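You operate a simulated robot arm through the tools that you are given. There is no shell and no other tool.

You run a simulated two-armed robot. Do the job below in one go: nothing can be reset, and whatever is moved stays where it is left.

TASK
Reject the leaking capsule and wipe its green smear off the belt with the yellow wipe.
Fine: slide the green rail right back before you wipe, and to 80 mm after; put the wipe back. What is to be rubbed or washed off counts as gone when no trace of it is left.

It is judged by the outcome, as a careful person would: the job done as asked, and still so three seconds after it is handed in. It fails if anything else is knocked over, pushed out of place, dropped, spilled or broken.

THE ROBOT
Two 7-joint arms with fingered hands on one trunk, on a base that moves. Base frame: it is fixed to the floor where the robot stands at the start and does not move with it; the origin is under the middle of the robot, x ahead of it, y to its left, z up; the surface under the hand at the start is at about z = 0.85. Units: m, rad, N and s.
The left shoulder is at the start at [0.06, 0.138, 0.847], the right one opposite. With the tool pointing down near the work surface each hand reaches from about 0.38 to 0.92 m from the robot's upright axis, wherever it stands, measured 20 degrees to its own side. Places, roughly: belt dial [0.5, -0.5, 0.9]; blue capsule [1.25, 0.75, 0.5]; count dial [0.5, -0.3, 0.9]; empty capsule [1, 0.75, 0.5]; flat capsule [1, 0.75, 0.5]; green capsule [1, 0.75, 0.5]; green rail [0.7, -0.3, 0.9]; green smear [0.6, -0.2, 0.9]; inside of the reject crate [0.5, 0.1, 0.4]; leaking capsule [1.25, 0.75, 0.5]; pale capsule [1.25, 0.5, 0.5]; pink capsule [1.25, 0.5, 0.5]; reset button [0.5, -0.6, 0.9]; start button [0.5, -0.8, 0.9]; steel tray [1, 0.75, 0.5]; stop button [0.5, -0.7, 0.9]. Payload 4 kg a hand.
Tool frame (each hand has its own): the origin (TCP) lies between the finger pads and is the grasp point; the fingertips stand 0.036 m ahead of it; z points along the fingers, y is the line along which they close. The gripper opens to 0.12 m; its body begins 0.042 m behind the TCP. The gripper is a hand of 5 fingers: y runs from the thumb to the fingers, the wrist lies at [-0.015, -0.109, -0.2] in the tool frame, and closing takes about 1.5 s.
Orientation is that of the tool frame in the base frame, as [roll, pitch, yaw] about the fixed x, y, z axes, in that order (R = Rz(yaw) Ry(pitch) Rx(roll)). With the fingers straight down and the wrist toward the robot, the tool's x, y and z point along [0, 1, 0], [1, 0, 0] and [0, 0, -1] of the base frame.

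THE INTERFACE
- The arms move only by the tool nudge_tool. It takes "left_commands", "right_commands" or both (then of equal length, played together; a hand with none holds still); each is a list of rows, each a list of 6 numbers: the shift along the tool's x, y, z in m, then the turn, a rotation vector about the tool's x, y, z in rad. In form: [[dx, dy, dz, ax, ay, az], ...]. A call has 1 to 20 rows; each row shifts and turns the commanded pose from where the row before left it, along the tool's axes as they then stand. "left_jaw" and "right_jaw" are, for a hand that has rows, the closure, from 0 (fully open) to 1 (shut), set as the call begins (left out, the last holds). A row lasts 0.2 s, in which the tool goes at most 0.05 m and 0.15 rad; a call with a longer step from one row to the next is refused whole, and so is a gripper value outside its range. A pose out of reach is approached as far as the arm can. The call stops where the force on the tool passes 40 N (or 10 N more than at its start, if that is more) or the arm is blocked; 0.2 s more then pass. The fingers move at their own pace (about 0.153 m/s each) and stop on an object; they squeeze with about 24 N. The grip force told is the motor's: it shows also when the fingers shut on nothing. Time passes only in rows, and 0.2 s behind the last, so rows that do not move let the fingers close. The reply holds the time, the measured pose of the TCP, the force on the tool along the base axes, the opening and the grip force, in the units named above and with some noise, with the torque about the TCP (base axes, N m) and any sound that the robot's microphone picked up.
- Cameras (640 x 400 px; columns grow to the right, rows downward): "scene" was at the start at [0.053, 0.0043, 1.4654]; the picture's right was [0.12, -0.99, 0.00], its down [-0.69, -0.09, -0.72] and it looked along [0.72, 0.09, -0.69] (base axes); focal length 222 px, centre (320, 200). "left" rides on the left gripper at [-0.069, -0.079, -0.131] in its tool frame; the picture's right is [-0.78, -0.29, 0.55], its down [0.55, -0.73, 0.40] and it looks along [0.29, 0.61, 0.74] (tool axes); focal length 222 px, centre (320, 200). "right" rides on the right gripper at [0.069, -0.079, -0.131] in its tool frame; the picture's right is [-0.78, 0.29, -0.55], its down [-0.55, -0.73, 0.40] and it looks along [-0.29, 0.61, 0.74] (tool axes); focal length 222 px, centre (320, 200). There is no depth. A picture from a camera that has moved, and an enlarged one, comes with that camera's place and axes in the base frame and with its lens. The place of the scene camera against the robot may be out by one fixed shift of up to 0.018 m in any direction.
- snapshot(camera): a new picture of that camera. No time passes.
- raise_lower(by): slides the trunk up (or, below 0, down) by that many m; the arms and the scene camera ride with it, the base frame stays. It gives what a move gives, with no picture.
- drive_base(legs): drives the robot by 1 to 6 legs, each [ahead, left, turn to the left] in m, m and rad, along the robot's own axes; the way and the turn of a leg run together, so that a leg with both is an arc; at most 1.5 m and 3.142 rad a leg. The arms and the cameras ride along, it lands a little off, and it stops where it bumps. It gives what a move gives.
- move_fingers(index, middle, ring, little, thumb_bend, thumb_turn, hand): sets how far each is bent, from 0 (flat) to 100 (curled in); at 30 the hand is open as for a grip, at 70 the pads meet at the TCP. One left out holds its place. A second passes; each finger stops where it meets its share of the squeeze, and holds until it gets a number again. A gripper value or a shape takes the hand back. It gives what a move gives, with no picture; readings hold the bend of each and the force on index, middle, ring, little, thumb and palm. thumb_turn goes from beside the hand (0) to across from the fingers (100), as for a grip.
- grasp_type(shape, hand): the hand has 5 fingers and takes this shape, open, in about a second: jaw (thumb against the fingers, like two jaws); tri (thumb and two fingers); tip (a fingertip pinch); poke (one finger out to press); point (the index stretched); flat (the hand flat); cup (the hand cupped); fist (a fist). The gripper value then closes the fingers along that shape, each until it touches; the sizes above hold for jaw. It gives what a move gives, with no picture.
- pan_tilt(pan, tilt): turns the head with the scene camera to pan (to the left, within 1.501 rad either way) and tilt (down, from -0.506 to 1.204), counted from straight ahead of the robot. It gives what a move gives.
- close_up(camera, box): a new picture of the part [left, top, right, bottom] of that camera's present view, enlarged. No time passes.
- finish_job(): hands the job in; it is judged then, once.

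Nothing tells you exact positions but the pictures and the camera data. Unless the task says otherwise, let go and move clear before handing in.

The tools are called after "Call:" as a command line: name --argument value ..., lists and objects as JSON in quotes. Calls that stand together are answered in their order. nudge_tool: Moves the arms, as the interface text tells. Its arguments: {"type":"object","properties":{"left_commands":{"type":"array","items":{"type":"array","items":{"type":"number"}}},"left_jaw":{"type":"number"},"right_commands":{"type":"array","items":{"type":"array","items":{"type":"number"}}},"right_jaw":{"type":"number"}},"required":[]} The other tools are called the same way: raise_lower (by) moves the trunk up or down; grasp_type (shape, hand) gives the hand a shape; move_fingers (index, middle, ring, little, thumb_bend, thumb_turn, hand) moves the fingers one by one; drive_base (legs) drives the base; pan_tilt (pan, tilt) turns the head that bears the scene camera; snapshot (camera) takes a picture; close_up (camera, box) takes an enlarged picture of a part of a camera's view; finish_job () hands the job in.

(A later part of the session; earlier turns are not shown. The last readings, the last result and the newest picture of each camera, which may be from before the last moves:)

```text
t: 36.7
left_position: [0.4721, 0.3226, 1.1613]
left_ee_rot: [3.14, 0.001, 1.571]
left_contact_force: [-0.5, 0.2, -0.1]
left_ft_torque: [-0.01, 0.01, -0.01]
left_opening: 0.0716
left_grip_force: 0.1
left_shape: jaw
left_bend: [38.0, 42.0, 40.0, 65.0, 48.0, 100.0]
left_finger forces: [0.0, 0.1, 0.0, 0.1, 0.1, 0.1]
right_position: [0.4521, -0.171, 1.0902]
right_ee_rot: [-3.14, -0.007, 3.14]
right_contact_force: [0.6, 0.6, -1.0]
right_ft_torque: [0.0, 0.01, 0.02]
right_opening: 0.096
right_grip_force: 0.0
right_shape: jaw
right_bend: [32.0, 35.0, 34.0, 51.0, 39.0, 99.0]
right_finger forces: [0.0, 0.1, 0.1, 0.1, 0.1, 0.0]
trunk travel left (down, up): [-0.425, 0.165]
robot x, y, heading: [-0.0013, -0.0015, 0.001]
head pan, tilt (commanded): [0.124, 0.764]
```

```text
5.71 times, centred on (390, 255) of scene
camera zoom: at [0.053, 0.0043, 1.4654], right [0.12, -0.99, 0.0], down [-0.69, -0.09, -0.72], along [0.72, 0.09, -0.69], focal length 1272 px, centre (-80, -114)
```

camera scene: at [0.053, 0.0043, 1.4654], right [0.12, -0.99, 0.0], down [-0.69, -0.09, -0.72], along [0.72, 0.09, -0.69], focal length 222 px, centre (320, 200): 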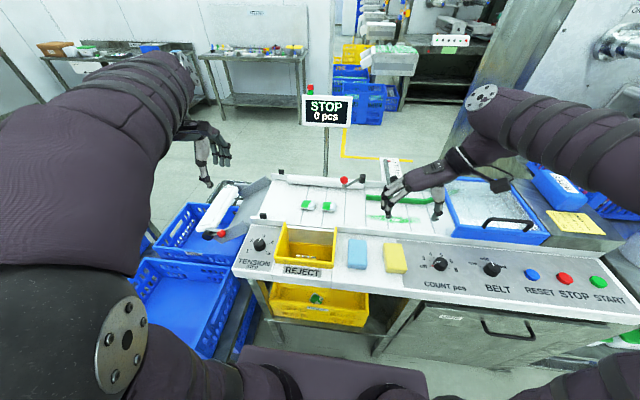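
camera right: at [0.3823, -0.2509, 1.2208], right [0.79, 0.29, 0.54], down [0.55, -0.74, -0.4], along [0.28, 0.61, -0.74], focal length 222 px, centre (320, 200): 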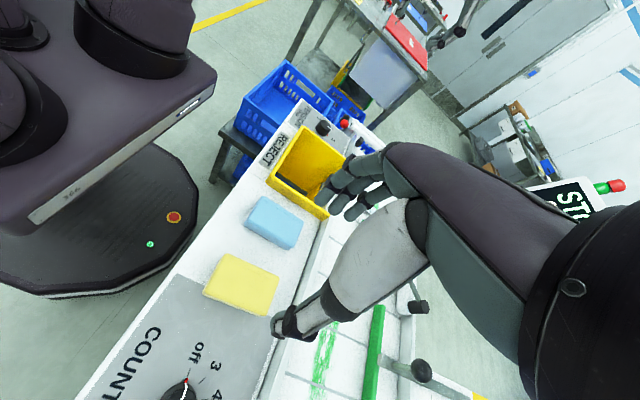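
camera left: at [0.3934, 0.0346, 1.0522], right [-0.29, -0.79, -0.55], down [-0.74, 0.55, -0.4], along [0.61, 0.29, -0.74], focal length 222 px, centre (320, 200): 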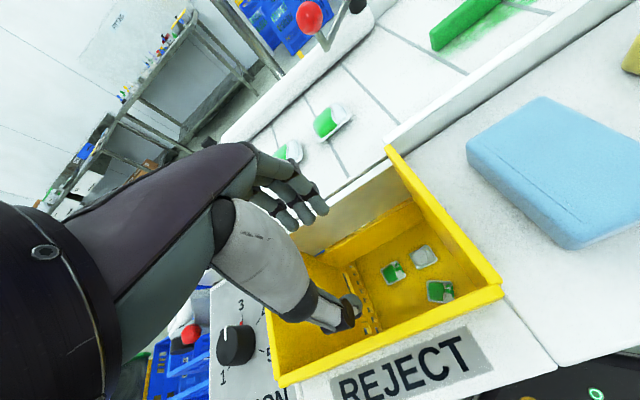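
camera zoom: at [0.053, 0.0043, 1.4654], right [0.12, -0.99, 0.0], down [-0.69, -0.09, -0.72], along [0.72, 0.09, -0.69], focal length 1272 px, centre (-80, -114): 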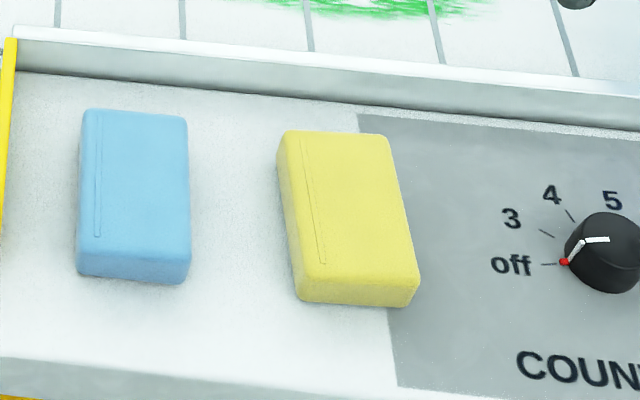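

The wipe's centre is at about [0.455, -0.176], turned about 3° left, with its top near z 0.872. I'll match its angle, narrow the opening to keep clear of the blue wipe, and go partway down.

Call:
nudge_tool --right_commands '[[-0.003, -0.005, 0, 0, 0, -0.056], [0, 0, 0.04, 0, 0, 0], [0, 0, 0.04, 0, 0, 0], [0, 0, 0.04, 0, 0, 0], [0, 0, 0.015, 0, 0, 0], [0, 0, 0, 0, 0, 0]]' --right_jaw 0.3

Call:
snapshot --camera "right"

Call:
close_up --camera "scene" --box '[340, 180, 480, 290]'

```text
t: 38.1
left_position: [0.4717, 0.3237, 1.1623]
left_ee_rot: [3.141, 0.001, 1.572]
left_contact_force: [-0.1, 0.0, -0.3]
left_ft_torque: [0.0, 0.02, 0.02]
left_opening: 0.0719
left_grip_force: 0.0
left_shape: jaw
left_bend: [38.0, 42.0, 40.0, 65.0, 48.0, 100.0]
left_finger forces: [0.0, 0.0, 0.0, 0.0, 0.1, 0.1]
right_position: [0.4536, -0.1796, 0.9552]
right_ee_rot: [-3.14, -0.007, -3.087]
right_contact_force: [0.2, 0.3, -0.4]
right_ft_torque: [0.02, -0.01, 0.0]
right_opening: 0.0843
right_grip_force: 0.0
right_shape: jaw
right_bend: [35.0, 38.0, 37.0, 59.0, 41.0, 99.0]
right_finger forces: [0.0, 0.0, 0.1, 0.1, 0.0, 0.1]
trunk travel left (down, up): [-0.425, 0.165]
robot x, y, heading: [0.0009, 0.001, 0.004]
head pan, tilt (commanded): [0.124, 0.764]
```

```text
taken
camera right: at [0.3895, -0.2624, 1.0866], right [0.77, 0.33, 0.54], down [0.59, -0.7, -0.4], along [0.25, 0.63, -0.74], focal length 222 px, centre (320, 200)
```

right: 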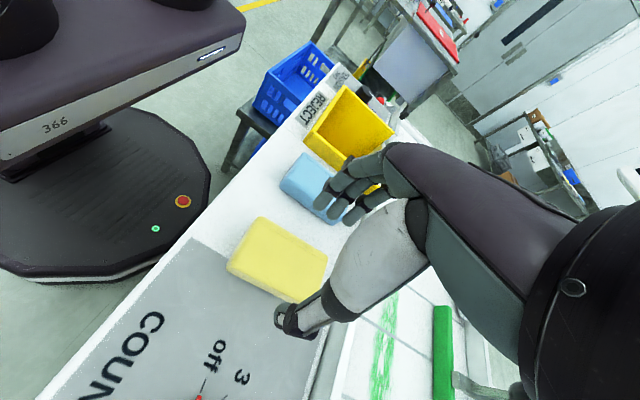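

```text
3.64 times, centred on (410, 235) of scene
camera zoom: at [0.0527, 0.0044, 1.4654], right [0.12, -0.99, 0.0], down [-0.69, -0.09, -0.72], along [0.72, 0.09, -0.69], focal length 809 px, centre (-7, 73)
```

zoom: 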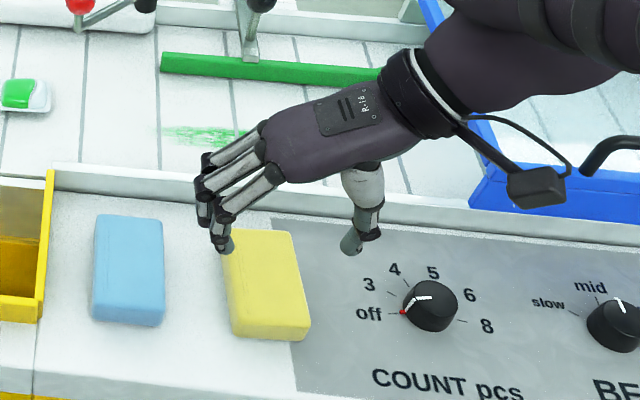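

Thumb and fingers are lined up on either side of the wipe. I'll lower the rest of the way.

Call:
nudge_tool --right_commands '[[0, 0.002, 0.02, 0, 0, 0], [0, 0, 0.02, 0, 0, 0], [0, 0, 0.012, 0, 0, 0], [0, 0, 0.006, 0, 0, 0], [0, 0, 0.004, 0, 0, 0], [0, 0, 0, 0, 0, 0]]'

Call:
close_up --camera "right" --box '[180, 130, 420, 350]'

Call:
close_up --camera "scene" --box '[340, 200, 480, 290]'

```text
t: 39.5
left_position: [0.4719, 0.3225, 1.1619]
left_ee_rot: [-3.141, -0.001, 1.571]
left_contact_force: [-0.3, 0.9, 0.1]
left_ft_torque: [-0.02, -0.01, 0.01]
left_opening: 0.0719
left_grip_force: 0.1
left_shape: jaw
left_bend: [38.0, 42.0, 40.0, 65.0, 48.0, 100.0]
left_finger forces: [0.0, 0.1, 0.1, 0.1, 0.0, 0.0]
right_position: [0.4536, -0.1773, 0.895]
right_ee_rot: [-3.139, -0.007, -3.085]
right_contact_force: [-0.4, -0.3, 0.1]
right_ft_torque: [-0.01, -0.04, -0.03]
right_opening: 0.0844
right_grip_force: 0.0
right_shape: jaw
right_bend: [35.0, 38.0, 37.0, 59.0, 41.0, 99.0]
right_finger forces: [0.0, 0.0, 0.0, 0.1, 0.0, 0.0]
trunk travel left (down, up): [-0.425, 0.165]
robot x, y, heading: [-0.0007, -0.0018, 0.004]
head pan, tilt (commanded): [0.124, 0.764]
```

```text
1.82 times, centred on (300, 240) of right
camera zoom: at [0.3888, -0.2603, 1.0254], right [0.77, 0.33, 0.54], down [0.59, -0.7, -0.4], along [0.25, 0.63, -0.74], focal length 404 px, centre (356, 127)
```

zoom: 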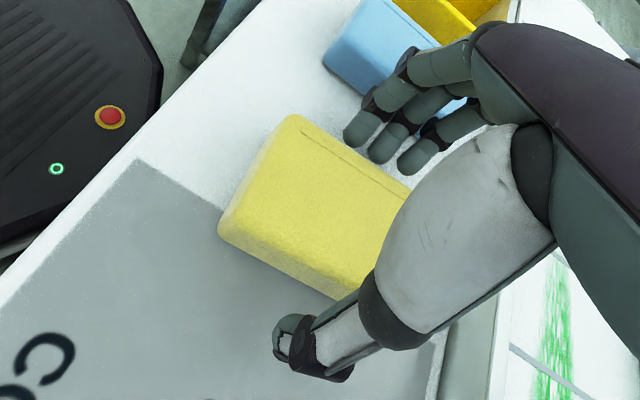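

```text
4.44 times, centred on (410, 245) of scene
camera zoom: at [0.0527, 0.0044, 1.4654], right [0.12, -0.99, 0.0], down [-0.69, -0.09, -0.72], along [0.72, 0.09, -0.69], focal length 989 px, centre (-80, 0)
```

zoom: 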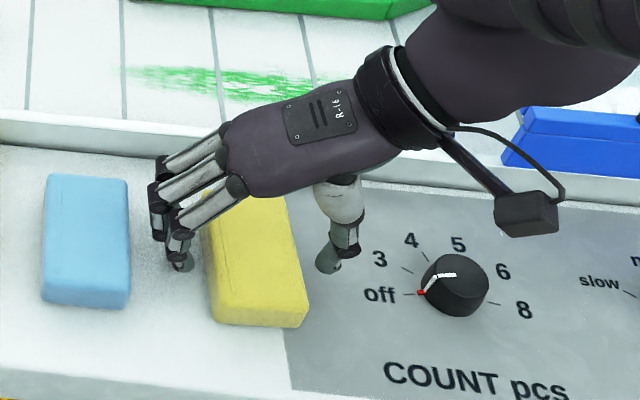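

The hand straddles the wipe properly and the thumb sits at its middle. I'll drop 3 mm more and close on it.

Call:
nudge_tool --right_commands '[[0, 0, 0.003, 0, 0, 0], [0, 0, 0, 0, 0, 0], [0, 0, 0, 0, 0, 0], [0, 0, 0, 0, 0, 0], [0, 0, 0, 0, 0, 0]]' --right_jaw 0.5

Call:
close_up --camera "right" --box '[180, 130, 420, 350]'

Call:
close_up --camera "scene" --box '[340, 200, 480, 290]'

```text
t: 40.7
left_position: [0.4719, 0.3228, 1.1617]
left_ee_rot: [-3.141, 0.0, 1.571]
left_contact_force: [0.9, -0.3, 0.3]
left_ft_torque: [0.02, 0.04, -0.05]
left_opening: 0.0718
left_grip_force: 0.0
left_shape: jaw
left_bend: [38.0, 42.0, 40.0, 65.0, 48.0, 100.0]
left_finger forces: [0.0, 0.1, 0.1, 0.1, 0.0, 0.0]
right_position: [0.4524, -0.1764, 0.8913]
right_ee_rot: [-3.14, -0.006, -3.084]
right_contact_force: [-0.2, 0.4, -0.1]
right_ft_torque: [0.01, -0.03, 0.0]
right_opening: 0.0603
right_grip_force: 0.0
right_shape: jaw
right_bend: [42.0, 46.0, 44.0, 69.0, 56.0, 100.0]
right_finger forces: [0.0, 0.0, 0.2, 0.0, 0.1, 0.0]
trunk travel left (down, up): [-0.425, 0.165]
robot x, y, heading: [-0.0008, -0.0006, 0.001]
head pan, tilt (commanded): [0.124, 0.764]
```

```text
1.82 times, centred on (300, 240) of right
camera zoom: at [0.3887, -0.26, 1.022], right [0.77, 0.33, 0.54], down [0.59, -0.7, -0.4], along [0.25, 0.63, -0.74], focal length 404 px, centre (356, 127)
```

zoom: 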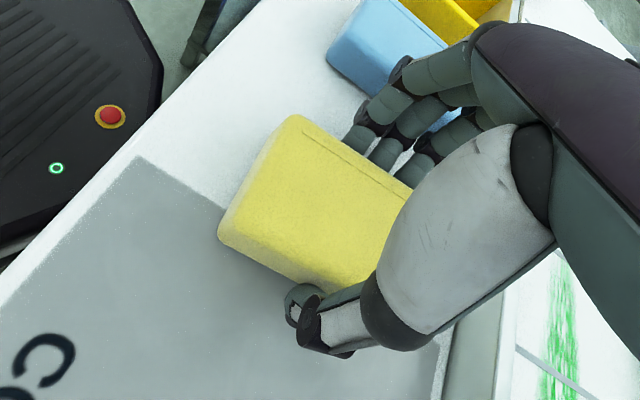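

```text
4.44 times, centred on (410, 245) of scene
camera zoom: at [0.0527, 0.0044, 1.4654], right [0.12, -0.99, 0.0], down [-0.69, -0.09, -0.72], along [0.72, 0.09, -0.69], focal length 989 px, centre (-80, 0)
```

zoom: 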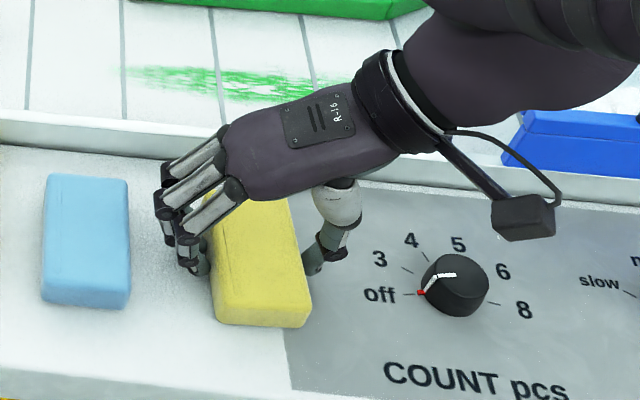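

Call:
nudge_tool --right_commands '[[0, 0, 0, 0, 0, 0], [0, 0, 0, 0, 0, 0], [0, 0, 0, 0, 0, 0], [0, 0, 0, 0, 0, 0]]' --right_jaw 0.65

Call:
close_up --camera "right" --box '[180, 130, 420, 350]'

```text
t: 41.7
left_position: [0.4702, 0.3233, 1.1613]
left_ee_rot: [-3.141, 0.0, 1.572]
left_contact_force: [0.3, 1.0, -0.7]
left_ft_torque: [-0.02, 0.02, -0.03]
left_opening: 0.0719
left_grip_force: 0.1
left_shape: jaw
left_bend: [38.0, 42.0, 40.0, 65.0, 48.0, 100.0]
left_finger forces: [0.0, 0.1, 0.1, 0.0, 0.0, 0.0]
right_position: [0.4537, -0.176, 0.8904]
right_ee_rot: [-3.141, -0.007, -3.086]
right_contact_force: [0.1, -0.2, -0.2]
right_ft_torque: [0.0, -0.02, 0.0]
right_opening: 0.0553
right_grip_force: 24.0
right_shape: jaw
right_bend: [43.0, 47.0, 46.0, 70.0, 61.0, 100.0]
right_finger forces: [11.5, 5.9, 2.7, 1.4, 21.4, 0.0]
trunk travel left (down, up): [-0.425, 0.165]
robot x, y, heading: [0.0002, -0.0004, -0.002]
head pan, tilt (commanded): [0.124, 0.764]
```

```text
1.82 times, centred on (300, 240) of right
camera zoom: at [0.3887, -0.2601, 1.022], right [0.77, 0.33, 0.54], down [0.59, -0.7, -0.4], along [0.25, 0.63, -0.74], focal length 404 px, centre (356, 127)
```

zoom: 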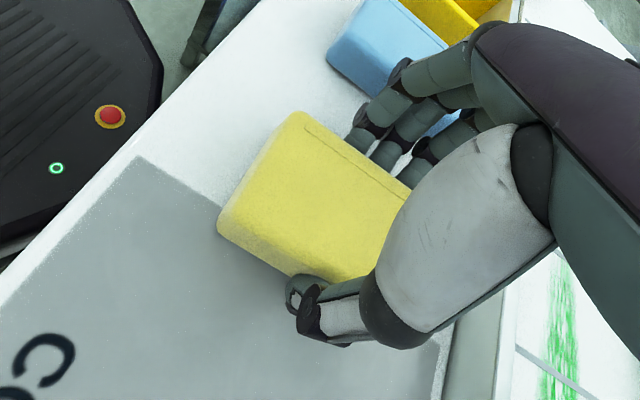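

All four fingers and the thumb hold the wipe at a 55 mm opening. I note the return pose as TCP [0.454, -0.176, 0.890], yaw -3.086, and lift.

Call:
nudge_tool --right_commands '[[0, 0, -0.005, 0, 0, 0], [0, 0, -0.01, 0, 0, 0], [0, 0, -0.02, 0, 0, 0], [0, 0, -0.03, 0, 0, 0], [0, 0, -0.03, 0, 0, 0]]'

Call:
snapshot --camera "right"

Call:
close_up --camera "scene" --box '[340, 180, 480, 290]'

```text
t: 42.9
left_position: [0.4718, 0.3234, 1.162]
left_ee_rot: [3.141, 0.001, 1.572]
left_contact_force: [-0.8, 0.5, 0.6]
left_ft_torque: [-0.02, -0.02, 0.05]
left_opening: 0.0718
left_grip_force: 0.0
left_shape: jaw
left_bend: [38.0, 42.0, 40.0, 65.0, 48.0, 100.0]
left_finger forces: [0.1, 0.0, 0.0, 0.1, 0.0, 0.0]
right_position: [0.4535, -0.1737, 0.9885]
right_ee_rot: [-3.14, -0.006, -3.086]
right_contact_force: [0.0, -0.6, -1.1]
right_ft_torque: [0.01, 0.0, -0.02]
right_opening: 0.0553
right_grip_force: 23.6
right_shape: jaw
right_bend: [43.0, 47.0, 46.0, 71.0, 61.0, 100.0]
right_finger forces: [11.5, 5.8, 2.6, 1.3, 21.4, 0.0]
trunk travel left (down, up): [-0.425, 0.165]
robot x, y, heading: [-0.0045, 0.0007, -0.0]
head pan, tilt (commanded): [0.124, 0.764]
```

```text
taken
camera right: at [0.389, -0.2572, 1.1199], right [0.77, 0.33, 0.54], down [0.59, -0.7, -0.4], along [0.25, 0.63, -0.74], focal length 222 px, centre (320, 200)
```

right: 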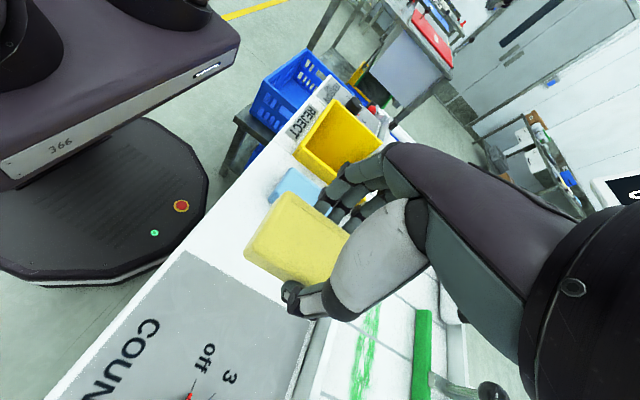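

```text
3.64 times, centred on (410, 235) of scene
camera zoom: at [0.0523, 0.0044, 1.4654], right [0.12, -0.99, 0.0], down [-0.69, -0.09, -0.72], along [0.72, 0.09, -0.69], focal length 809 px, centre (-7, 73)
```

zoom: 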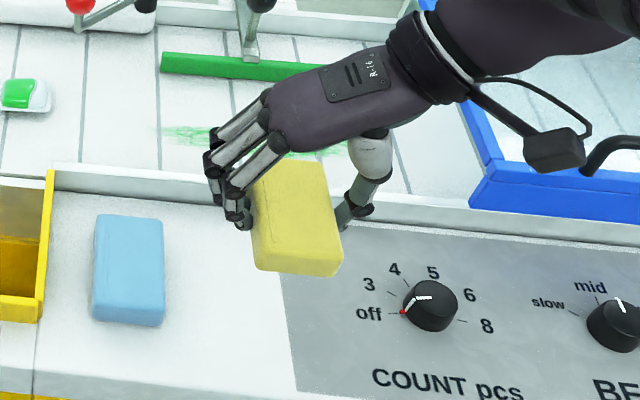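

The wipe is held level. I'll turn the hand back to wrist-toward-robot so the wipe lies lengthwise along the smear, which gives more room near the guard on the right, and move it toward the belt at height.

Call:
nudge_tool --right_commands '[[-0.04, 0, -0.02, 0, 0, 0], [-0.04, 0, -0.02, 0, 0, 0], [-0.03, 0, -0.01, 0, 0, 0], [0, 0, 0, 0, 0, 0.1355], [0, 0, 0, 0, 0, 0.1355], [0, 0, 0, 0, 0, 0.1355], [0, 0, 0, 0, 0, 0.1355], [0, 0, 0, 0, 0, 0.1355], [0, 0, 0, 0, 0, 0.1355], [0, 0, 0, 0, 0, 0.1355], [0, 0, 0, 0, 0, 0.1355], [0, 0, 0, 0, 0, 0.1355], [0, 0, 0, 0, 0, 0.1355], [0, 0, 0, 0, 0, 0.1355], [0, 0, 0, 0, 0, 0.1355], [0, 0, 0, 0, 0, 0]]'

Call:
snapshot --camera "right"

Call:
snapshot --camera "scene"

```text
t: 46.3
left_position: [0.4706, 0.3221, 1.1614]
left_ee_rot: [3.141, 0.001, 1.569]
left_contact_force: [0.3, 0.7, -0.2]
left_ft_torque: [0.0, -0.03, -0.01]
left_opening: 0.0718
left_grip_force: 0.0
left_shape: jaw
left_bend: [38.0, 42.0, 40.0, 65.0, 48.0, 100.0]
left_finger forces: [0.0, 0.0, 0.1, 0.0, 0.0, 0.0]
right_position: [0.5631, -0.1698, 1.0354]
right_ee_rot: [-3.133, 0.003, 1.571]
right_contact_force: [-0.3, -0.3, -0.7]
right_ft_torque: [0.03, 0.01, 0.03]
right_opening: 0.0554
right_grip_force: 24.1
right_shape: jaw
right_bend: [43.0, 47.0, 47.0, 71.0, 61.0, 100.0]
right_finger forces: [11.4, 5.8, 2.8, 1.3, 21.2, 0.0]
trunk travel left (down, up): [-0.425, 0.165]
robot x, y, heading: [-0.0028, 0.0023, -0.006]
head pan, tilt (commanded): [0.124, 0.764]
```

```text
taken
camera right: at [0.4844, -0.1014, 1.1665], right [0.29, -0.78, 0.55], down [-0.74, -0.55, -0.39], along [0.61, -0.29, -0.74], focal length 222 px, centre (320, 200)
```

right: 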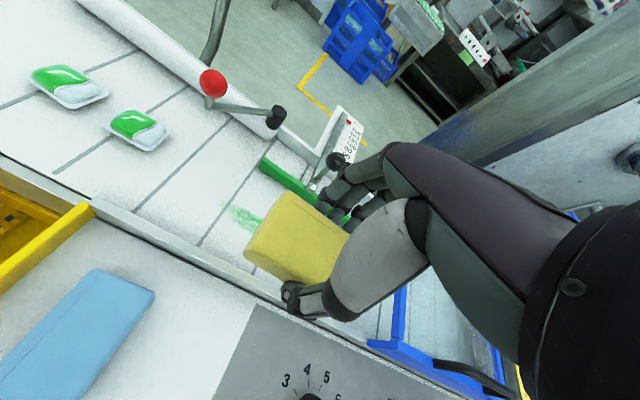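

```text
taken
camera scene: at [0.0527, 0.0043, 1.4654], right [0.12, -0.99, 0.0], down [-0.69, -0.09, -0.72], along [0.72, 0.09, -0.69], focal length 222 px, centre (320, 200)
```

scene: 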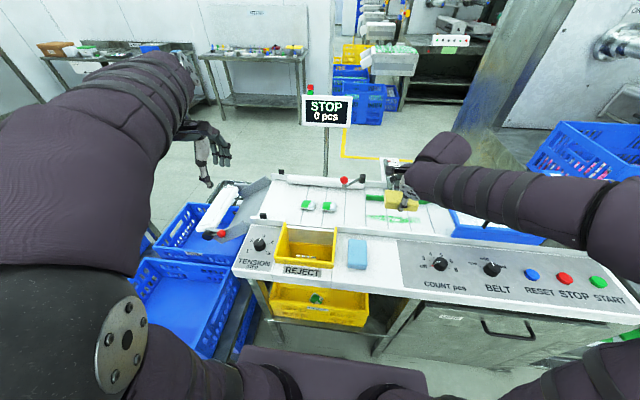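

The wipe now lies lengthwise along the belt direction. I'll move over the left end of the smear and come down to just above the belt.

Call:
nudge_tool --right_commands '[[0.021, 0.0142, 0.0, 0, 0, 0], [0.021, 0.0142, 0.021, 0, 0, 0], [0.021, 0.0142, 0.025, 0, 0, 0], [0.021, 0.0142, 0.025, 0, 0, 0], [0.021, 0.0142, 0.025, 0, 0, 0], [0, 0, 0.02, 0, 0, 0], [0, 0, 0.015, 0, 0, 0], [0, 0, 0, 0, 0, 0]]'

Call:
snapshot --camera "right"

Call:
close_up --camera "scene" --box '[290, 150, 470, 260]'

```text
t: 48.1
left_position: [0.4719, 0.3235, 1.1627]
left_ee_rot: [3.141, -0.001, 1.57]
left_contact_force: [-0.4, 0.1, 0.4]
left_ft_torque: [-0.02, -0.01, 0.0]
left_opening: 0.0717
left_grip_force: 0.0
left_shape: jaw
left_bend: [38.0, 42.0, 40.0, 65.0, 48.0, 100.0]
left_finger forces: [0.0, 0.1, 0.0, 0.1, 0.1, 0.0]
right_position: [0.6317, -0.0655, 0.9046]
right_ee_rot: [-3.135, 0.002, 1.573]
right_contact_force: [-0.2, 0.1, 0.3]
right_ft_torque: [0.01, 0.01, 0.0]
right_opening: 0.0553
right_grip_force: 23.2
right_shape: jaw
right_bend: [43.0, 47.0, 47.0, 71.0, 61.0, 100.0]
right_finger forces: [11.6, 5.6, 2.8, 1.4, 21.5, 0.1]
trunk travel left (down, up): [-0.425, 0.165]
robot x, y, heading: [0.0004, 0.0018, -0.002]
head pan, tilt (commanded): [0.124, 0.764]
```

```text
taken
camera right: at [0.5533, 0.0032, 1.0348], right [0.3, -0.78, 0.55], down [-0.74, -0.55, -0.39], along [0.61, -0.29, -0.74], focal length 222 px, centre (320, 200)
```

right: 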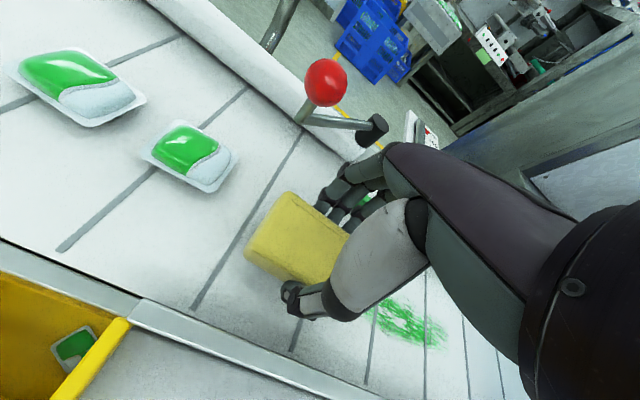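

```text
3.56 times, centred on (380, 205) of scene
camera zoom: at [0.0527, 0.0045, 1.4654], right [0.12, -0.99, 0.0], down [-0.69, -0.09, -0.72], along [0.72, 0.09, -0.69], focal length 791 px, centre (107, 182)
```

zoom: 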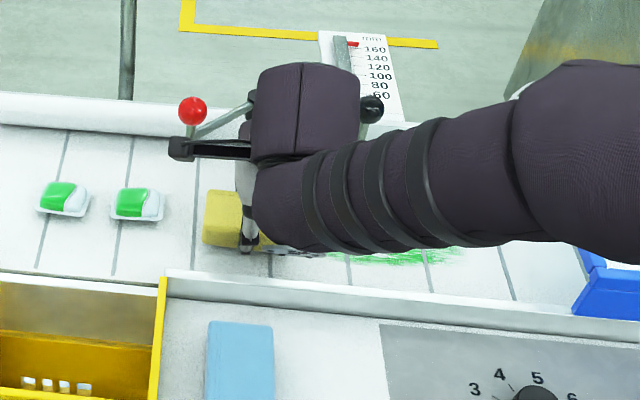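

The wipe hovers over the smear's left end, clear of the capsules and the red lever. I'll lower gently onto the belt and watch the force.

Call:
nudge_tool --right_commands '[[0, 0.002, 0.006, 0, 0, 0], [0, 0, 0.004, 0, 0, 0], [0, 0, 0.003, 0, 0, 0], [0, 0, 0.002, 0, 0, 0], [0, 0, 0.001, 0, 0, 0]]'

```text
t: 49.3
left_position: [0.4708, 0.324, 1.1618]
left_ee_rot: [-3.14, 0.0, 1.569]
left_contact_force: [-0.3, 0.2, -0.7]
left_ft_torque: [-0.05, -0.01, 0.0]
left_opening: 0.0716
left_grip_force: 0.1
left_shape: jaw
left_bend: [38.0, 42.0, 40.0, 65.0, 48.0, 100.0]
left_finger forces: [0.0, 0.0, 0.1, 0.0, 0.0, 0.0]
right_position: [0.6336, -0.0638, 0.8915]
right_ee_rot: [-3.137, 0.002, 1.572]
right_contact_force: [-1.7, 0.0, 7.6]
right_ft_torque: [-0.01, 0.02, 0.02]
right_opening: 0.0555
right_grip_force: 24.4
right_shape: jaw
right_bend: [43.0, 47.0, 47.0, 71.0, 61.0, 100.0]
right_finger forces: [11.7, 5.9, 2.8, 1.6, 23.0, 0.0]
trunk travel left (down, up): [-0.425, 0.165]
robot x, y, heading: [0.0001, -0.002, -0.001]
head pan, tilt (commanded): [0.124, 0.764]
```

I have contact at about 7.6 N. Now a stroke along the smear to the right.

Call:
nudge_tool --right_commands '[[-0.01, 0, 0, 0, 0, 0], [-0.02, 0, 0, 0, 0, 0], [-0.02, 0, 0, 0, 0, 0], [-0.02, 0, 0, 0, 0, 0], [-0.02, 0, 0, 0, 0, 0], [-0.02, 0, 0, 0, 0, 0], [-0.02, 0, 0, 0, 0, 0], [-0.02, 0, 0, 0, 0, 0], [-0.02, 0, 0, 0, 0, 0], [-0.02, 0, 0, 0, 0, 0], [-0.015, 0, 0, 0, 0, 0]]'

Call:
snapshot --camera "right"

Call:
close_up --camera "scene" --box '[290, 150, 470, 260]'

```text
t: 51.7
left_position: [0.4703, 0.3243, 1.1617]
left_ee_rot: [3.14, 0.0, 1.571]
left_contact_force: [0.2, -0.9, 0.6]
left_ft_torque: [0.0, 0.01, 0.0]
left_opening: 0.0718
left_grip_force: 0.1
left_shape: jaw
left_bend: [38.0, 42.0, 40.0, 65.0, 48.0, 100.0]
left_finger forces: [0.0, 0.0, 0.1, 0.1, 0.1, 0.1]
right_position: [0.6339, -0.2721, 0.8905]
right_ee_rot: [-3.135, 0.003, 1.572]
right_contact_force: [0.7, 7.3, 11.9]
right_ft_torque: [0.26, -0.05, -0.03]
right_opening: 0.0555
right_grip_force: 24.5
right_shape: jaw
right_bend: [43.0, 48.0, 48.0, 71.0, 62.0, 97.0]
right_finger forces: [13.8, 5.7, 3.1, 0.0, 23.3, 0.1]
trunk travel left (down, up): [-0.425, 0.165]
robot x, y, heading: [0.0007, -0.0032, 0.003]
head pan, tilt (commanded): [0.124, 0.764]
```

```text
taken
camera right: at [0.5549, -0.2032, 1.0203], right [0.29, -0.78, 0.55], down [-0.74, -0.55, -0.39], along [0.61, -0.29, -0.74], focal length 222 px, centre (320, 200)
```

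right: 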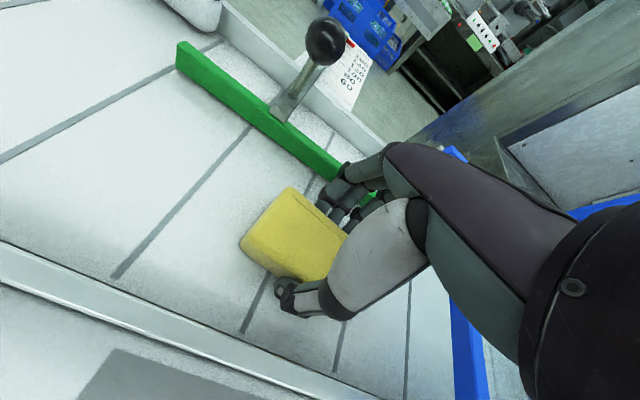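

```text
3.56 times, centred on (380, 205) of scene
camera zoom: at [0.0517, 0.0053, 1.4655], right [0.12, -0.99, 0.0], down [-0.69, -0.09, -0.72], along [0.72, 0.09, -0.69], focal length 791 px, centre (107, 182)
```

zoom: 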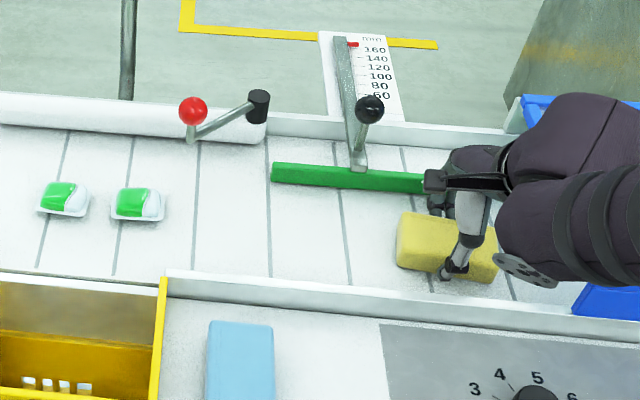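

The smear is gone along that pass. I'll go a little farther right, return with a small offset toward the back, then one more pass offset to the front, to catch any faint traces.

Call:
nudge_tool --right_commands '[[-0.012, 0, 0, 0, 0, 0], [0.0, 0.008, 0, 0, 0, 0], [0.02, 0, 0, 0, 0, 0], [0.02, 0, 0, 0, 0, 0], [0.02, 0, 0, 0, 0, 0], [0.02, 0, 0, 0, 0, 0], [0.02, 0, 0, 0, 0, 0], [0.02, 0, 0, 0, 0, 0], [0.02, 0, 0, 0, 0, 0], [0.02, 0, 0, 0, 0, 0], [0.02, 0, 0, 0, 0, 0], [0.02, 0, 0, 0, 0, 0], [0.015, 0, 0, 0, 0, 0]]'

Call:
snapshot --camera "right"

```text
t: 54.5
left_position: [0.4712, 0.3238, 1.1603]
left_ee_rot: [3.141, 0.001, 1.569]
left_contact_force: [0.2, -0.6, -0.6]
left_ft_torque: [-0.01, 0.01, -0.01]
left_opening: 0.0719
left_grip_force: 0.1
left_shape: jaw
left_bend: [38.0, 42.0, 40.0, 65.0, 48.0, 100.0]
left_finger forces: [0.1, 0.0, 0.0, 0.0, 0.0, 0.1]
right_position: [0.6409, -0.0646, 0.8899]
right_ee_rot: [-3.137, 0.004, 1.574]
right_contact_force: [-0.6, -4.5, 6.1]
right_ft_torque: [-0.13, 0.04, 0.03]
right_opening: 0.0554
right_grip_force: 23.7
right_shape: jaw
right_bend: [44.0, 47.0, 47.0, 70.0, 60.0, 100.0]
right_finger forces: [12.7, 6.5, 3.1, 1.5, 24.2, 0.0]
trunk travel left (down, up): [-0.425, 0.165]
robot x, y, heading: [-0.0024, -0.0007, 0.003]
head pan, tilt (commanded): [0.124, 0.764]
```

```text
taken
camera right: at [0.562, 0.0039, 1.0206], right [0.3, -0.78, 0.55], down [-0.74, -0.55, -0.39], along [0.61, -0.29, -0.74], focal length 222 px, centre (320, 200)
```

right: 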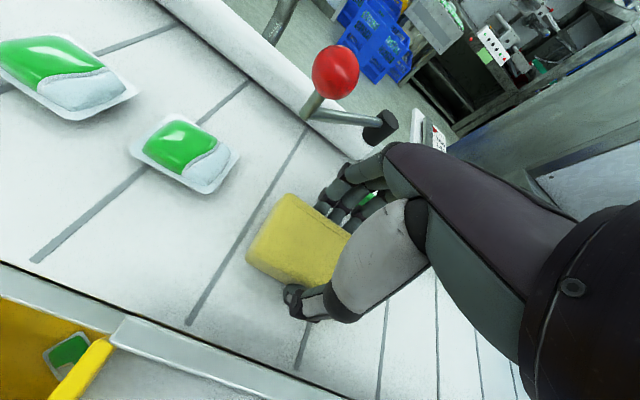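

Still firmly held with about 6 N of press. Now the last pass, offset toward the front.

Call:
nudge_tool --right_commands '[[0.0, -0.008, 0, 0, 0, 0], [0.0, -0.008, 0, 0, 0, 0], [-0.02, 0, 0, 0, 0, 0], [-0.02, 0, 0, 0, 0, 0], [-0.02, 0, 0, 0, 0, 0], [-0.02, 0, 0, 0, 0, 0], [-0.02, 0, 0, 0, 0, 0], [-0.02, 0, 0, 0, 0, 0], [-0.02, 0, 0, 0, 0, 0], [-0.02, 0, 0, 0, 0, 0], [-0.02, 0, 0, 0, 0, 0], [-0.02, 0, 0, 0, 0, 0], [-0.018, 0, 0, 0, 0, 0]]'

Call:
nudge_tool --right_commands '[[0, 0, -0.01, 0, 0, 0], [0, 0, -0.03, 0, 0, 0], [0, 0, -0.04, 0, 0, 0], [0.02, -0.02, -0.04, 0, 0, 0], [0.03, -0.04, 0, 0, 0, 0], [0.03, -0.04, 0, 0, 0, 0]]'

Call:
snapshot --camera "right"

Call:
close_up --camera "scene" --box '[330, 160, 480, 260]'

```text
t: 57.3
left_position: [0.47, 0.3228, 1.1618]
left_ee_rot: [3.141, 0.0, 1.571]
left_contact_force: [0.8, -0.5, 0.5]
left_ft_torque: [-0.01, 0.01, 0.0]
left_opening: 0.0717
left_grip_force: 0.0
left_shape: jaw
left_bend: [38.0, 42.0, 40.0, 65.0, 48.0, 100.0]
left_finger forces: [0.0, 0.0, 0.0, 0.0, 0.0, 0.0]
right_position: [0.624, -0.2823, 0.8892]
right_ee_rot: [-3.134, 0.0, 1.574]
right_contact_force: [0.6, 6.1, 8.6]
right_ft_torque: [0.2, -0.06, 0.0]
right_opening: 0.0552
right_grip_force: 24.2
right_shape: jaw
right_bend: [43.0, 47.0, 48.0, 71.0, 62.0, 98.0]
right_finger forces: [13.2, 5.9, 3.1, 0.1, 22.7, 0.0]
trunk travel left (down, up): [-0.425, 0.165]
robot x, y, heading: [-0.0, -0.0005, 0.003]
head pan, tilt (commanded): [0.124, 0.764]
```

```text
t: 58.7
left_position: [0.4704, 0.3225, 1.1613]
left_ee_rot: [3.141, 0.0, 1.572]
left_contact_force: [0.5, -0.1, -0.6]
left_ft_torque: [0.0, -0.02, 0.02]
left_opening: 0.0719
left_grip_force: 0.0
left_shape: jaw
left_bend: [38.0, 42.0, 40.0, 65.0, 48.0, 100.0]
left_finger forces: [0.0, 0.0, 0.0, 0.0, 0.1, 0.1]
right_position: [0.5305, -0.2056, 1.0125]
right_ee_rot: [-3.136, 0.002, 1.571]
right_contact_force: [-0.7, -0.1, -0.3]
right_ft_torque: [0.01, 0.0, -0.01]
right_opening: 0.0554
right_grip_force: 23.9
right_shape: jaw
right_bend: [43.0, 47.0, 48.0, 71.0, 62.0, 99.0]
right_finger forces: [12.6, 6.4, 3.3, 0.6, 23.0, 0.0]
trunk travel left (down, up): [-0.425, 0.165]
robot x, y, heading: [-0.0019, 0.0018, 0.0]
head pan, tilt (commanded): [0.124, 0.764]
```

```text
taken
camera right: at [0.452, -0.1363, 1.1422], right [0.29, -0.78, 0.55], down [-0.74, -0.55, -0.39], along [0.61, -0.29, -0.74], focal length 222 px, centre (320, 200)
```

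right: 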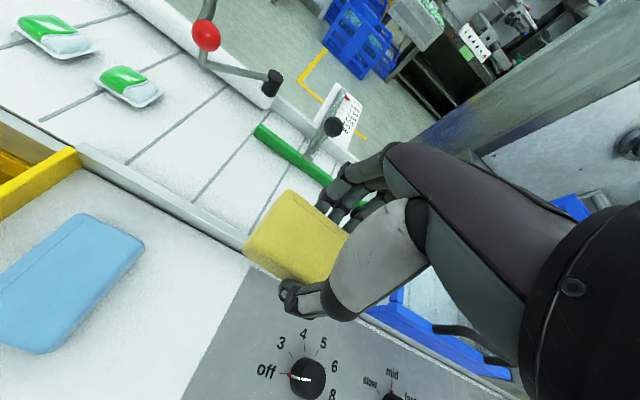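

```text
4.00 times, centred on (405, 210) of scene
camera zoom: at [0.0521, 0.0044, 1.4655], right [0.12, -0.99, 0.0], down [-0.69, -0.09, -0.72], along [0.72, 0.09, -0.69], focal length 890 px, centre (-20, 160)
```

zoom: 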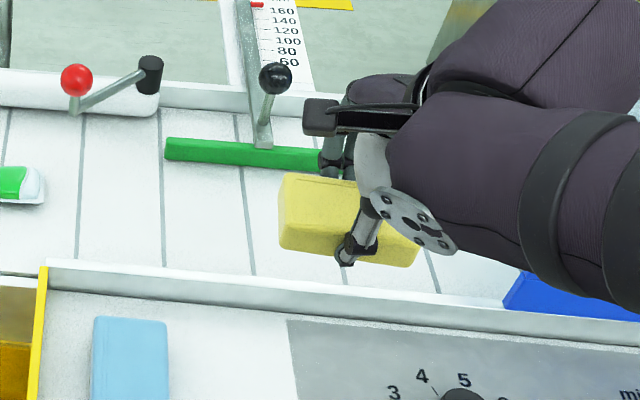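

The visible part of the belt looks clean. I'll draw the hand back left and up so its camera can see the whole wiped strip.

Call:
nudge_tool --right_commands '[[0.031, -0.02, -0.0175, 0, 0, 0], [0.031, -0.02, -0.0175, 0, 0, 0], [0.031, -0.02, -0.0175, 0, 0, 0], [0.031, -0.02, -0.0175, 0, 0, 0], [0, 0, 0, 0, 0, 0]]'

Call:
snapshot --camera "right"

Call:
close_up --camera "right" --box '[230, 60, 390, 220]'

Call:
close_up --camera "scene" --box '[330, 160, 480, 260]'

```text
t: 59.9
left_position: [0.4706, 0.3227, 1.1618]
left_ee_rot: [3.14, 0.001, 1.571]
left_contact_force: [-0.5, -0.2, 0.5]
left_ft_torque: [-0.02, -0.02, 0.01]
left_opening: 0.0714
left_grip_force: 0.1
left_shape: jaw
left_bend: [38.0, 42.0, 40.0, 65.0, 48.0, 100.0]
left_finger forces: [0.1, 0.0, 0.0, 0.0, 0.0, 0.0]
right_position: [0.4478, -0.0872, 1.0802]
right_ee_rot: [-3.135, 0.0, 1.57]
right_contact_force: [0.1, -0.6, 0.1]
right_ft_torque: [-0.01, -0.01, -0.01]
right_opening: 0.0553
right_grip_force: 24.3
right_shape: jaw
right_bend: [43.0, 47.0, 48.0, 71.0, 62.0, 99.0]
right_finger forces: [12.7, 6.4, 3.4, 0.7, 22.8, 0.0]
trunk travel left (down, up): [-0.425, 0.165]
robot x, y, heading: [0.0007, 0.0006, -0.001]
head pan, tilt (commanded): [0.124, 0.764]
```

```text
taken
camera right: at [0.3697, -0.0181, 1.2113], right [0.29, -0.78, 0.55], down [-0.74, -0.55, -0.39], along [0.61, -0.29, -0.74], focal length 222 px, centre (320, 200)
```

right: 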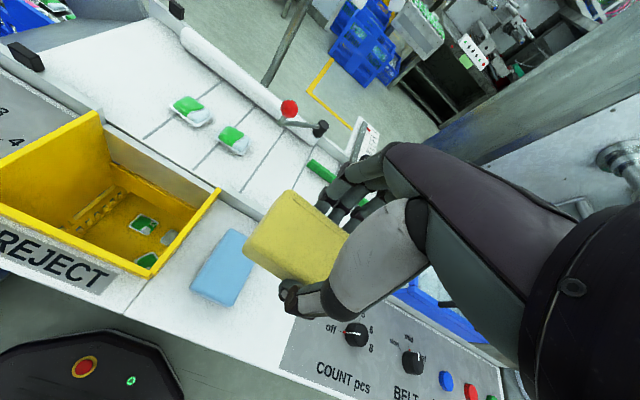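

```text
2.50 times, centred on (310, 140) of right
camera zoom: at [0.3697, -0.0181, 1.2113], right [0.29, -0.78, 0.55], down [-0.74, -0.55, -0.39], along [0.61, -0.29, -0.74], focal length 555 px, centre (345, 350)
```

zoom: 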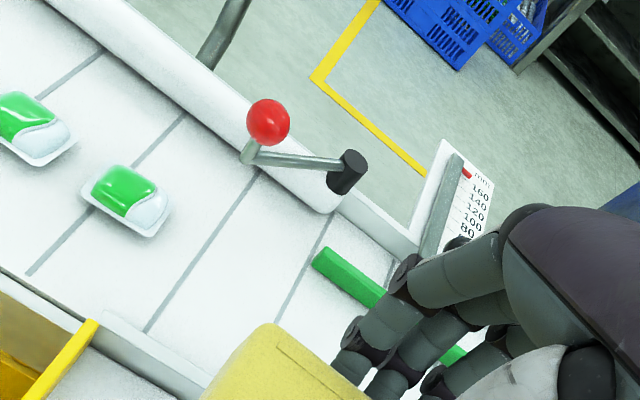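

```text
4.00 times, centred on (405, 210) of scene
camera zoom: at [0.0528, 0.0042, 1.4654], right [0.12, -0.99, 0.0], down [-0.69, -0.09, -0.72], along [0.72, 0.09, -0.69], focal length 890 px, centre (-20, 160)
```

zoom: 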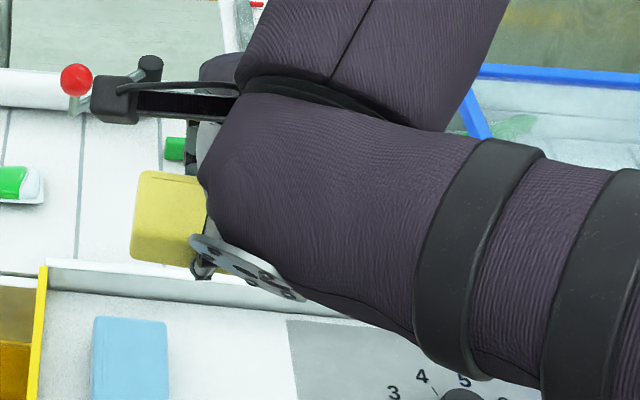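

The hand blocks the view here. I'll move back toward the wipe's home, turn to the return angle, and stay low so the head camera can see over it to the belt.

Call:
nudge_tool --right_commands '[[-0.03, 0.0015, 0, 0, 0, 0], [-0.03, 0.0015, 0, 0, 0, 0], [-0.029, 0.0015, 0, 0, 0, 0], [0, 0, 0, 0, 0, -0.1355], [0, 0, 0, 0, 0, -0.1355], [0, 0, 0, 0, 0, -0.1355], [0, 0, 0, 0, 0, -0.1355], [0, 0, 0, 0, 0, -0.1355], [0, 0, 0, 0, 0, -0.1355], [0, 0, 0, 0, 0, -0.1355], [0, 0, 0, 0, 0, -0.1355], [0, 0, 0, 0, 0, -0.1355], [0, 0, 0, 0, 0, -0.1355], [0, 0, 0, 0, 0, -0.1355], [0, 0, 0, 0, 0, -0.1355], [0, 0, 0.03, 0, 0, 0], [0, 0, 0.03, 0, 0, 0], [0, 0, 0.03, 0, 0, 0], [0, 0, 0, 0, 0, 0]]'

Call:
snapshot --camera "right"

Call:
snapshot --camera "scene"

Call:
close_up --camera "scene" --box '[330, 170, 470, 290]'

```text
t: 63.9
left_position: [0.4714, 0.3226, 1.1627]
left_ee_rot: [-3.141, -0.001, 1.571]
left_contact_force: [-0.7, -0.7, 0.0]
left_ft_torque: [-0.01, 0.0, 0.02]
left_opening: 0.0718
left_grip_force: 0.0
left_shape: jaw
left_bend: [38.0, 42.0, 40.0, 65.0, 48.0, 100.0]
left_finger forces: [0.1, 0.0, 0.1, 0.0, 0.0, 0.0]
right_position: [0.4512, -0.1704, 0.9879]
right_ee_rot: [-3.14, -0.007, -3.085]
right_contact_force: [0.7, 0.8, -0.5]
right_ft_torque: [-0.03, 0.0, 0.05]
right_opening: 0.0556
right_grip_force: 24.1
right_shape: jaw
right_bend: [43.0, 47.0, 48.0, 71.0, 62.0, 99.0]
right_finger forces: [12.7, 6.3, 3.4, 0.5, 22.8, 0.0]
trunk travel left (down, up): [-0.425, 0.165]
robot x, y, heading: [0.0002, -0.0022, -0.005]
head pan, tilt (commanded): [0.124, 0.764]
```

```text
taken
camera right: at [0.387, -0.2534, 1.1196], right [0.77, 0.33, 0.54], down [0.59, -0.7, -0.4], along [0.25, 0.63, -0.74], focal length 222 px, centre (320, 200)
```

right: 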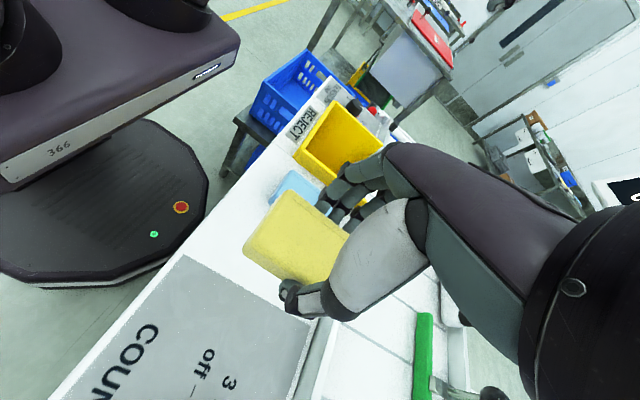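

```text
taken
camera scene: at [0.0527, 0.0044, 1.4654], right [0.12, -0.99, 0.0], down [-0.69, -0.09, -0.72], along [0.72, 0.09, -0.69], focal length 222 px, centre (320, 200)
```

scene: 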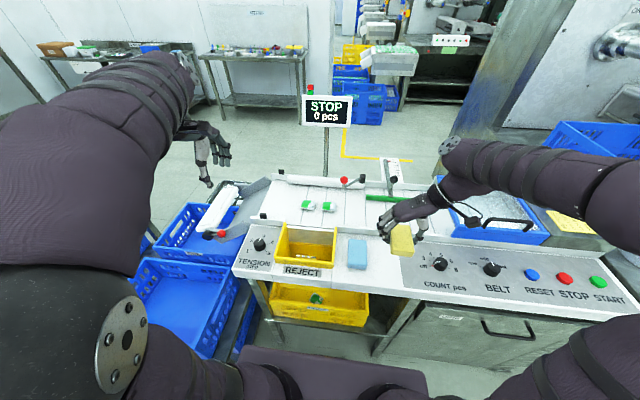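

```text
3.33 times, centred on (400, 230) of scene
camera zoom: at [0.0527, 0.0044, 1.4654], right [0.12, -0.99, 0.0], down [-0.69, -0.09, -0.72], along [0.72, 0.09, -0.69], focal length 742 px, centre (53, 100)
```

zoom: 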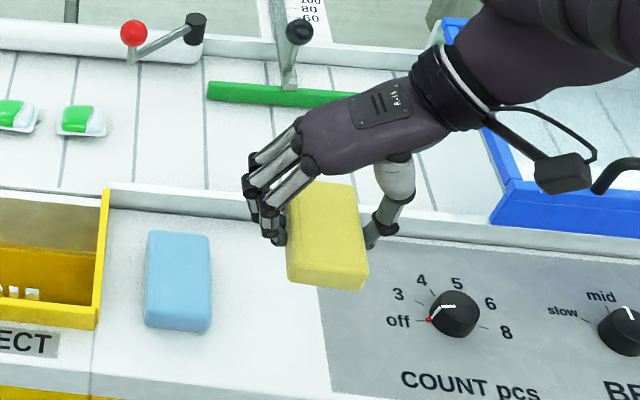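

The visible part is clean. I'll slide the hand to the right at height to uncover the whole strip for a proper look before putting the wipe down.

Call:
nudge_tool --right_commands '[[0, -0.04, -0.02, 0, 0, 0], [0, -0.045, -0.01, 0, 0, 0], [0, -0.045, 0, 0, 0, 0], [0, -0.045, 0, 0, 0, 0], [0, -0.045, 0, 0, 0, 0], [0, 0, 0, 0, 0, 0]]'

Call:
close_up --camera "scene" --box '[330, 170, 470, 250]'

Call:
snapshot --camera "right"

```text
t: 65.3
left_position: [0.4709, 0.3233, 1.1617]
left_ee_rot: [-3.141, -0.001, 1.57]
left_contact_force: [0.7, -0.2, -0.1]
left_ft_torque: [0.02, -0.02, -0.01]
left_opening: 0.072
left_grip_force: 0.0
left_shape: jaw
left_bend: [38.0, 42.0, 40.0, 65.0, 48.0, 100.0]
left_finger forces: [0.0, 0.0, 0.1, 0.0, 0.1, 0.1]
right_position: [0.4618, -0.3913, 1.0201]
right_ee_rot: [-3.139, -0.007, -3.086]
right_contact_force: [0.0, -0.1, -0.3]
right_ft_torque: [0.02, -0.02, -0.02]
right_opening: 0.0554
right_grip_force: 23.8
right_shape: jaw
right_bend: [43.0, 47.0, 48.0, 71.0, 62.0, 99.0]
right_finger forces: [12.5, 6.3, 3.4, 0.6, 22.7, 0.0]
trunk travel left (down, up): [-0.425, 0.165]
robot x, y, heading: [0.001, -0.0033, 0.002]
head pan, tilt (commanded): [0.124, 0.764]
```

```text
4.57 times, centred on (400, 210) of scene
camera zoom: at [0.0526, 0.0046, 1.4654], right [0.12, -0.99, 0.0], down [-0.69, -0.09, -0.72], along [0.72, 0.09, -0.69], focal length 1017 px, centre (-46, 154)
```

zoom: 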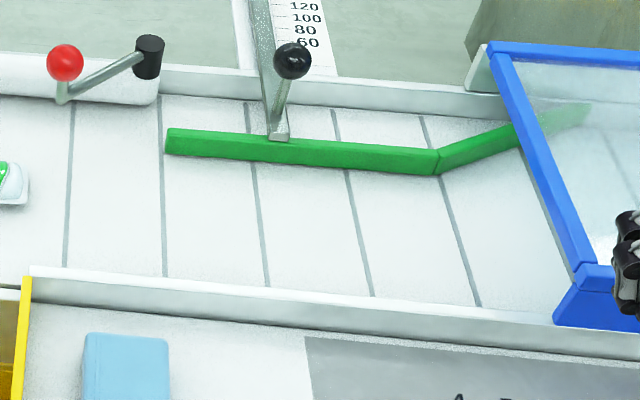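

```text
taken
camera right: at [0.397, -0.4742, 1.1514], right [0.77, 0.34, 0.54], down [0.59, -0.7, -0.4], along [0.25, 0.63, -0.74], focal length 222 px, centre (320, 200)
```

right: 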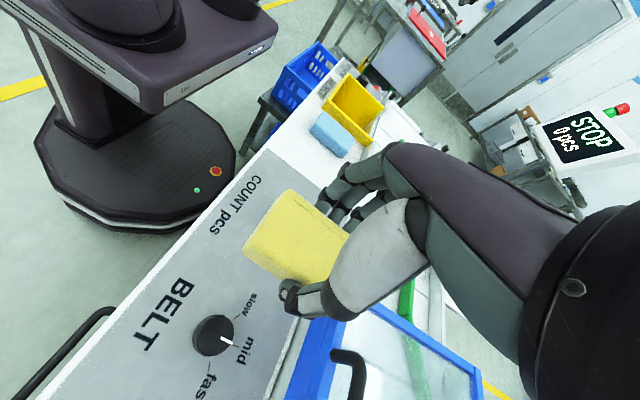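

The strip looks clean. I'll zoom in harder to rule out faint traces.

Call:
close_up --camera "scene" --box '[360, 195, 430, 235]'

Call:
close_up --camera "scene" --box '[350, 200, 390, 225]'

Call:
close_up --camera "scene" --box '[395, 205, 435, 230]'

```text
9.14 times, centred on (395, 215) of scene
camera zoom: at [0.0526, 0.0046, 1.4654], right [0.12, -0.99, 0.0], down [-0.69, -0.09, -0.72], along [0.72, 0.09, -0.69], focal length 2035 px, centre (-366, 63)
```

zoom: 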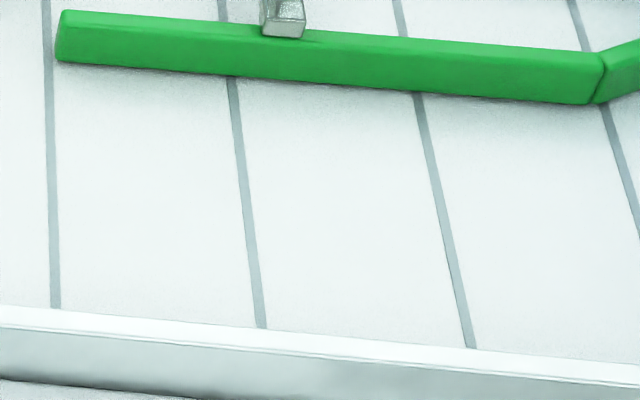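

```text
16.00 times, centred on (370, 212) of scene
camera zoom: at [0.0526, 0.0046, 1.4654], right [0.12, -0.99, 0.0], down [-0.69, -0.09, -0.72], along [0.72, 0.09, -0.69], focal length 3561 px, centre (-480, 0)
```

zoom: 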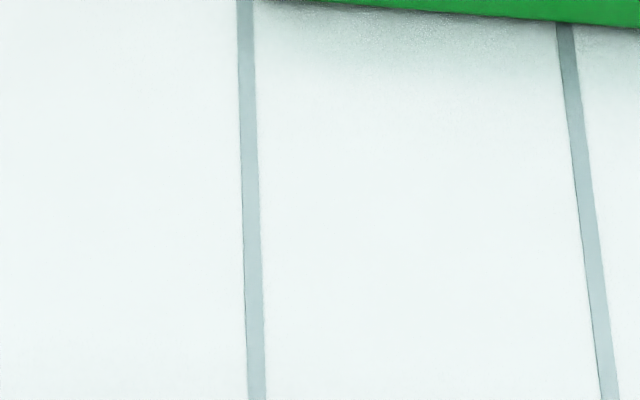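

```text
16.00 times, centred on (415, 218) of scene
camera zoom: at [0.0526, 0.0046, 1.4654], right [0.12, -0.99, 0.0], down [-0.69, -0.09, -0.72], along [0.72, 0.09, -0.69], focal length 3561 px, centre (-1200, -80)
```

zoom: 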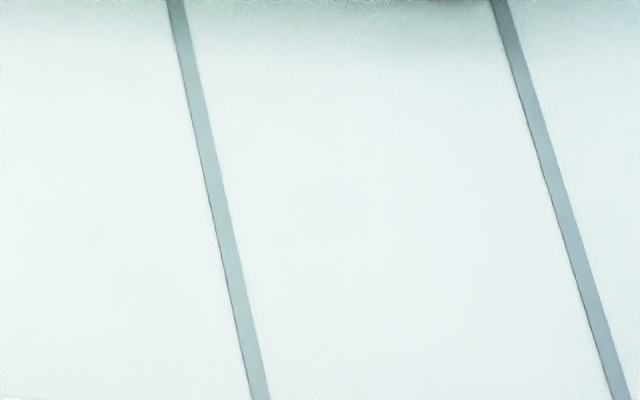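

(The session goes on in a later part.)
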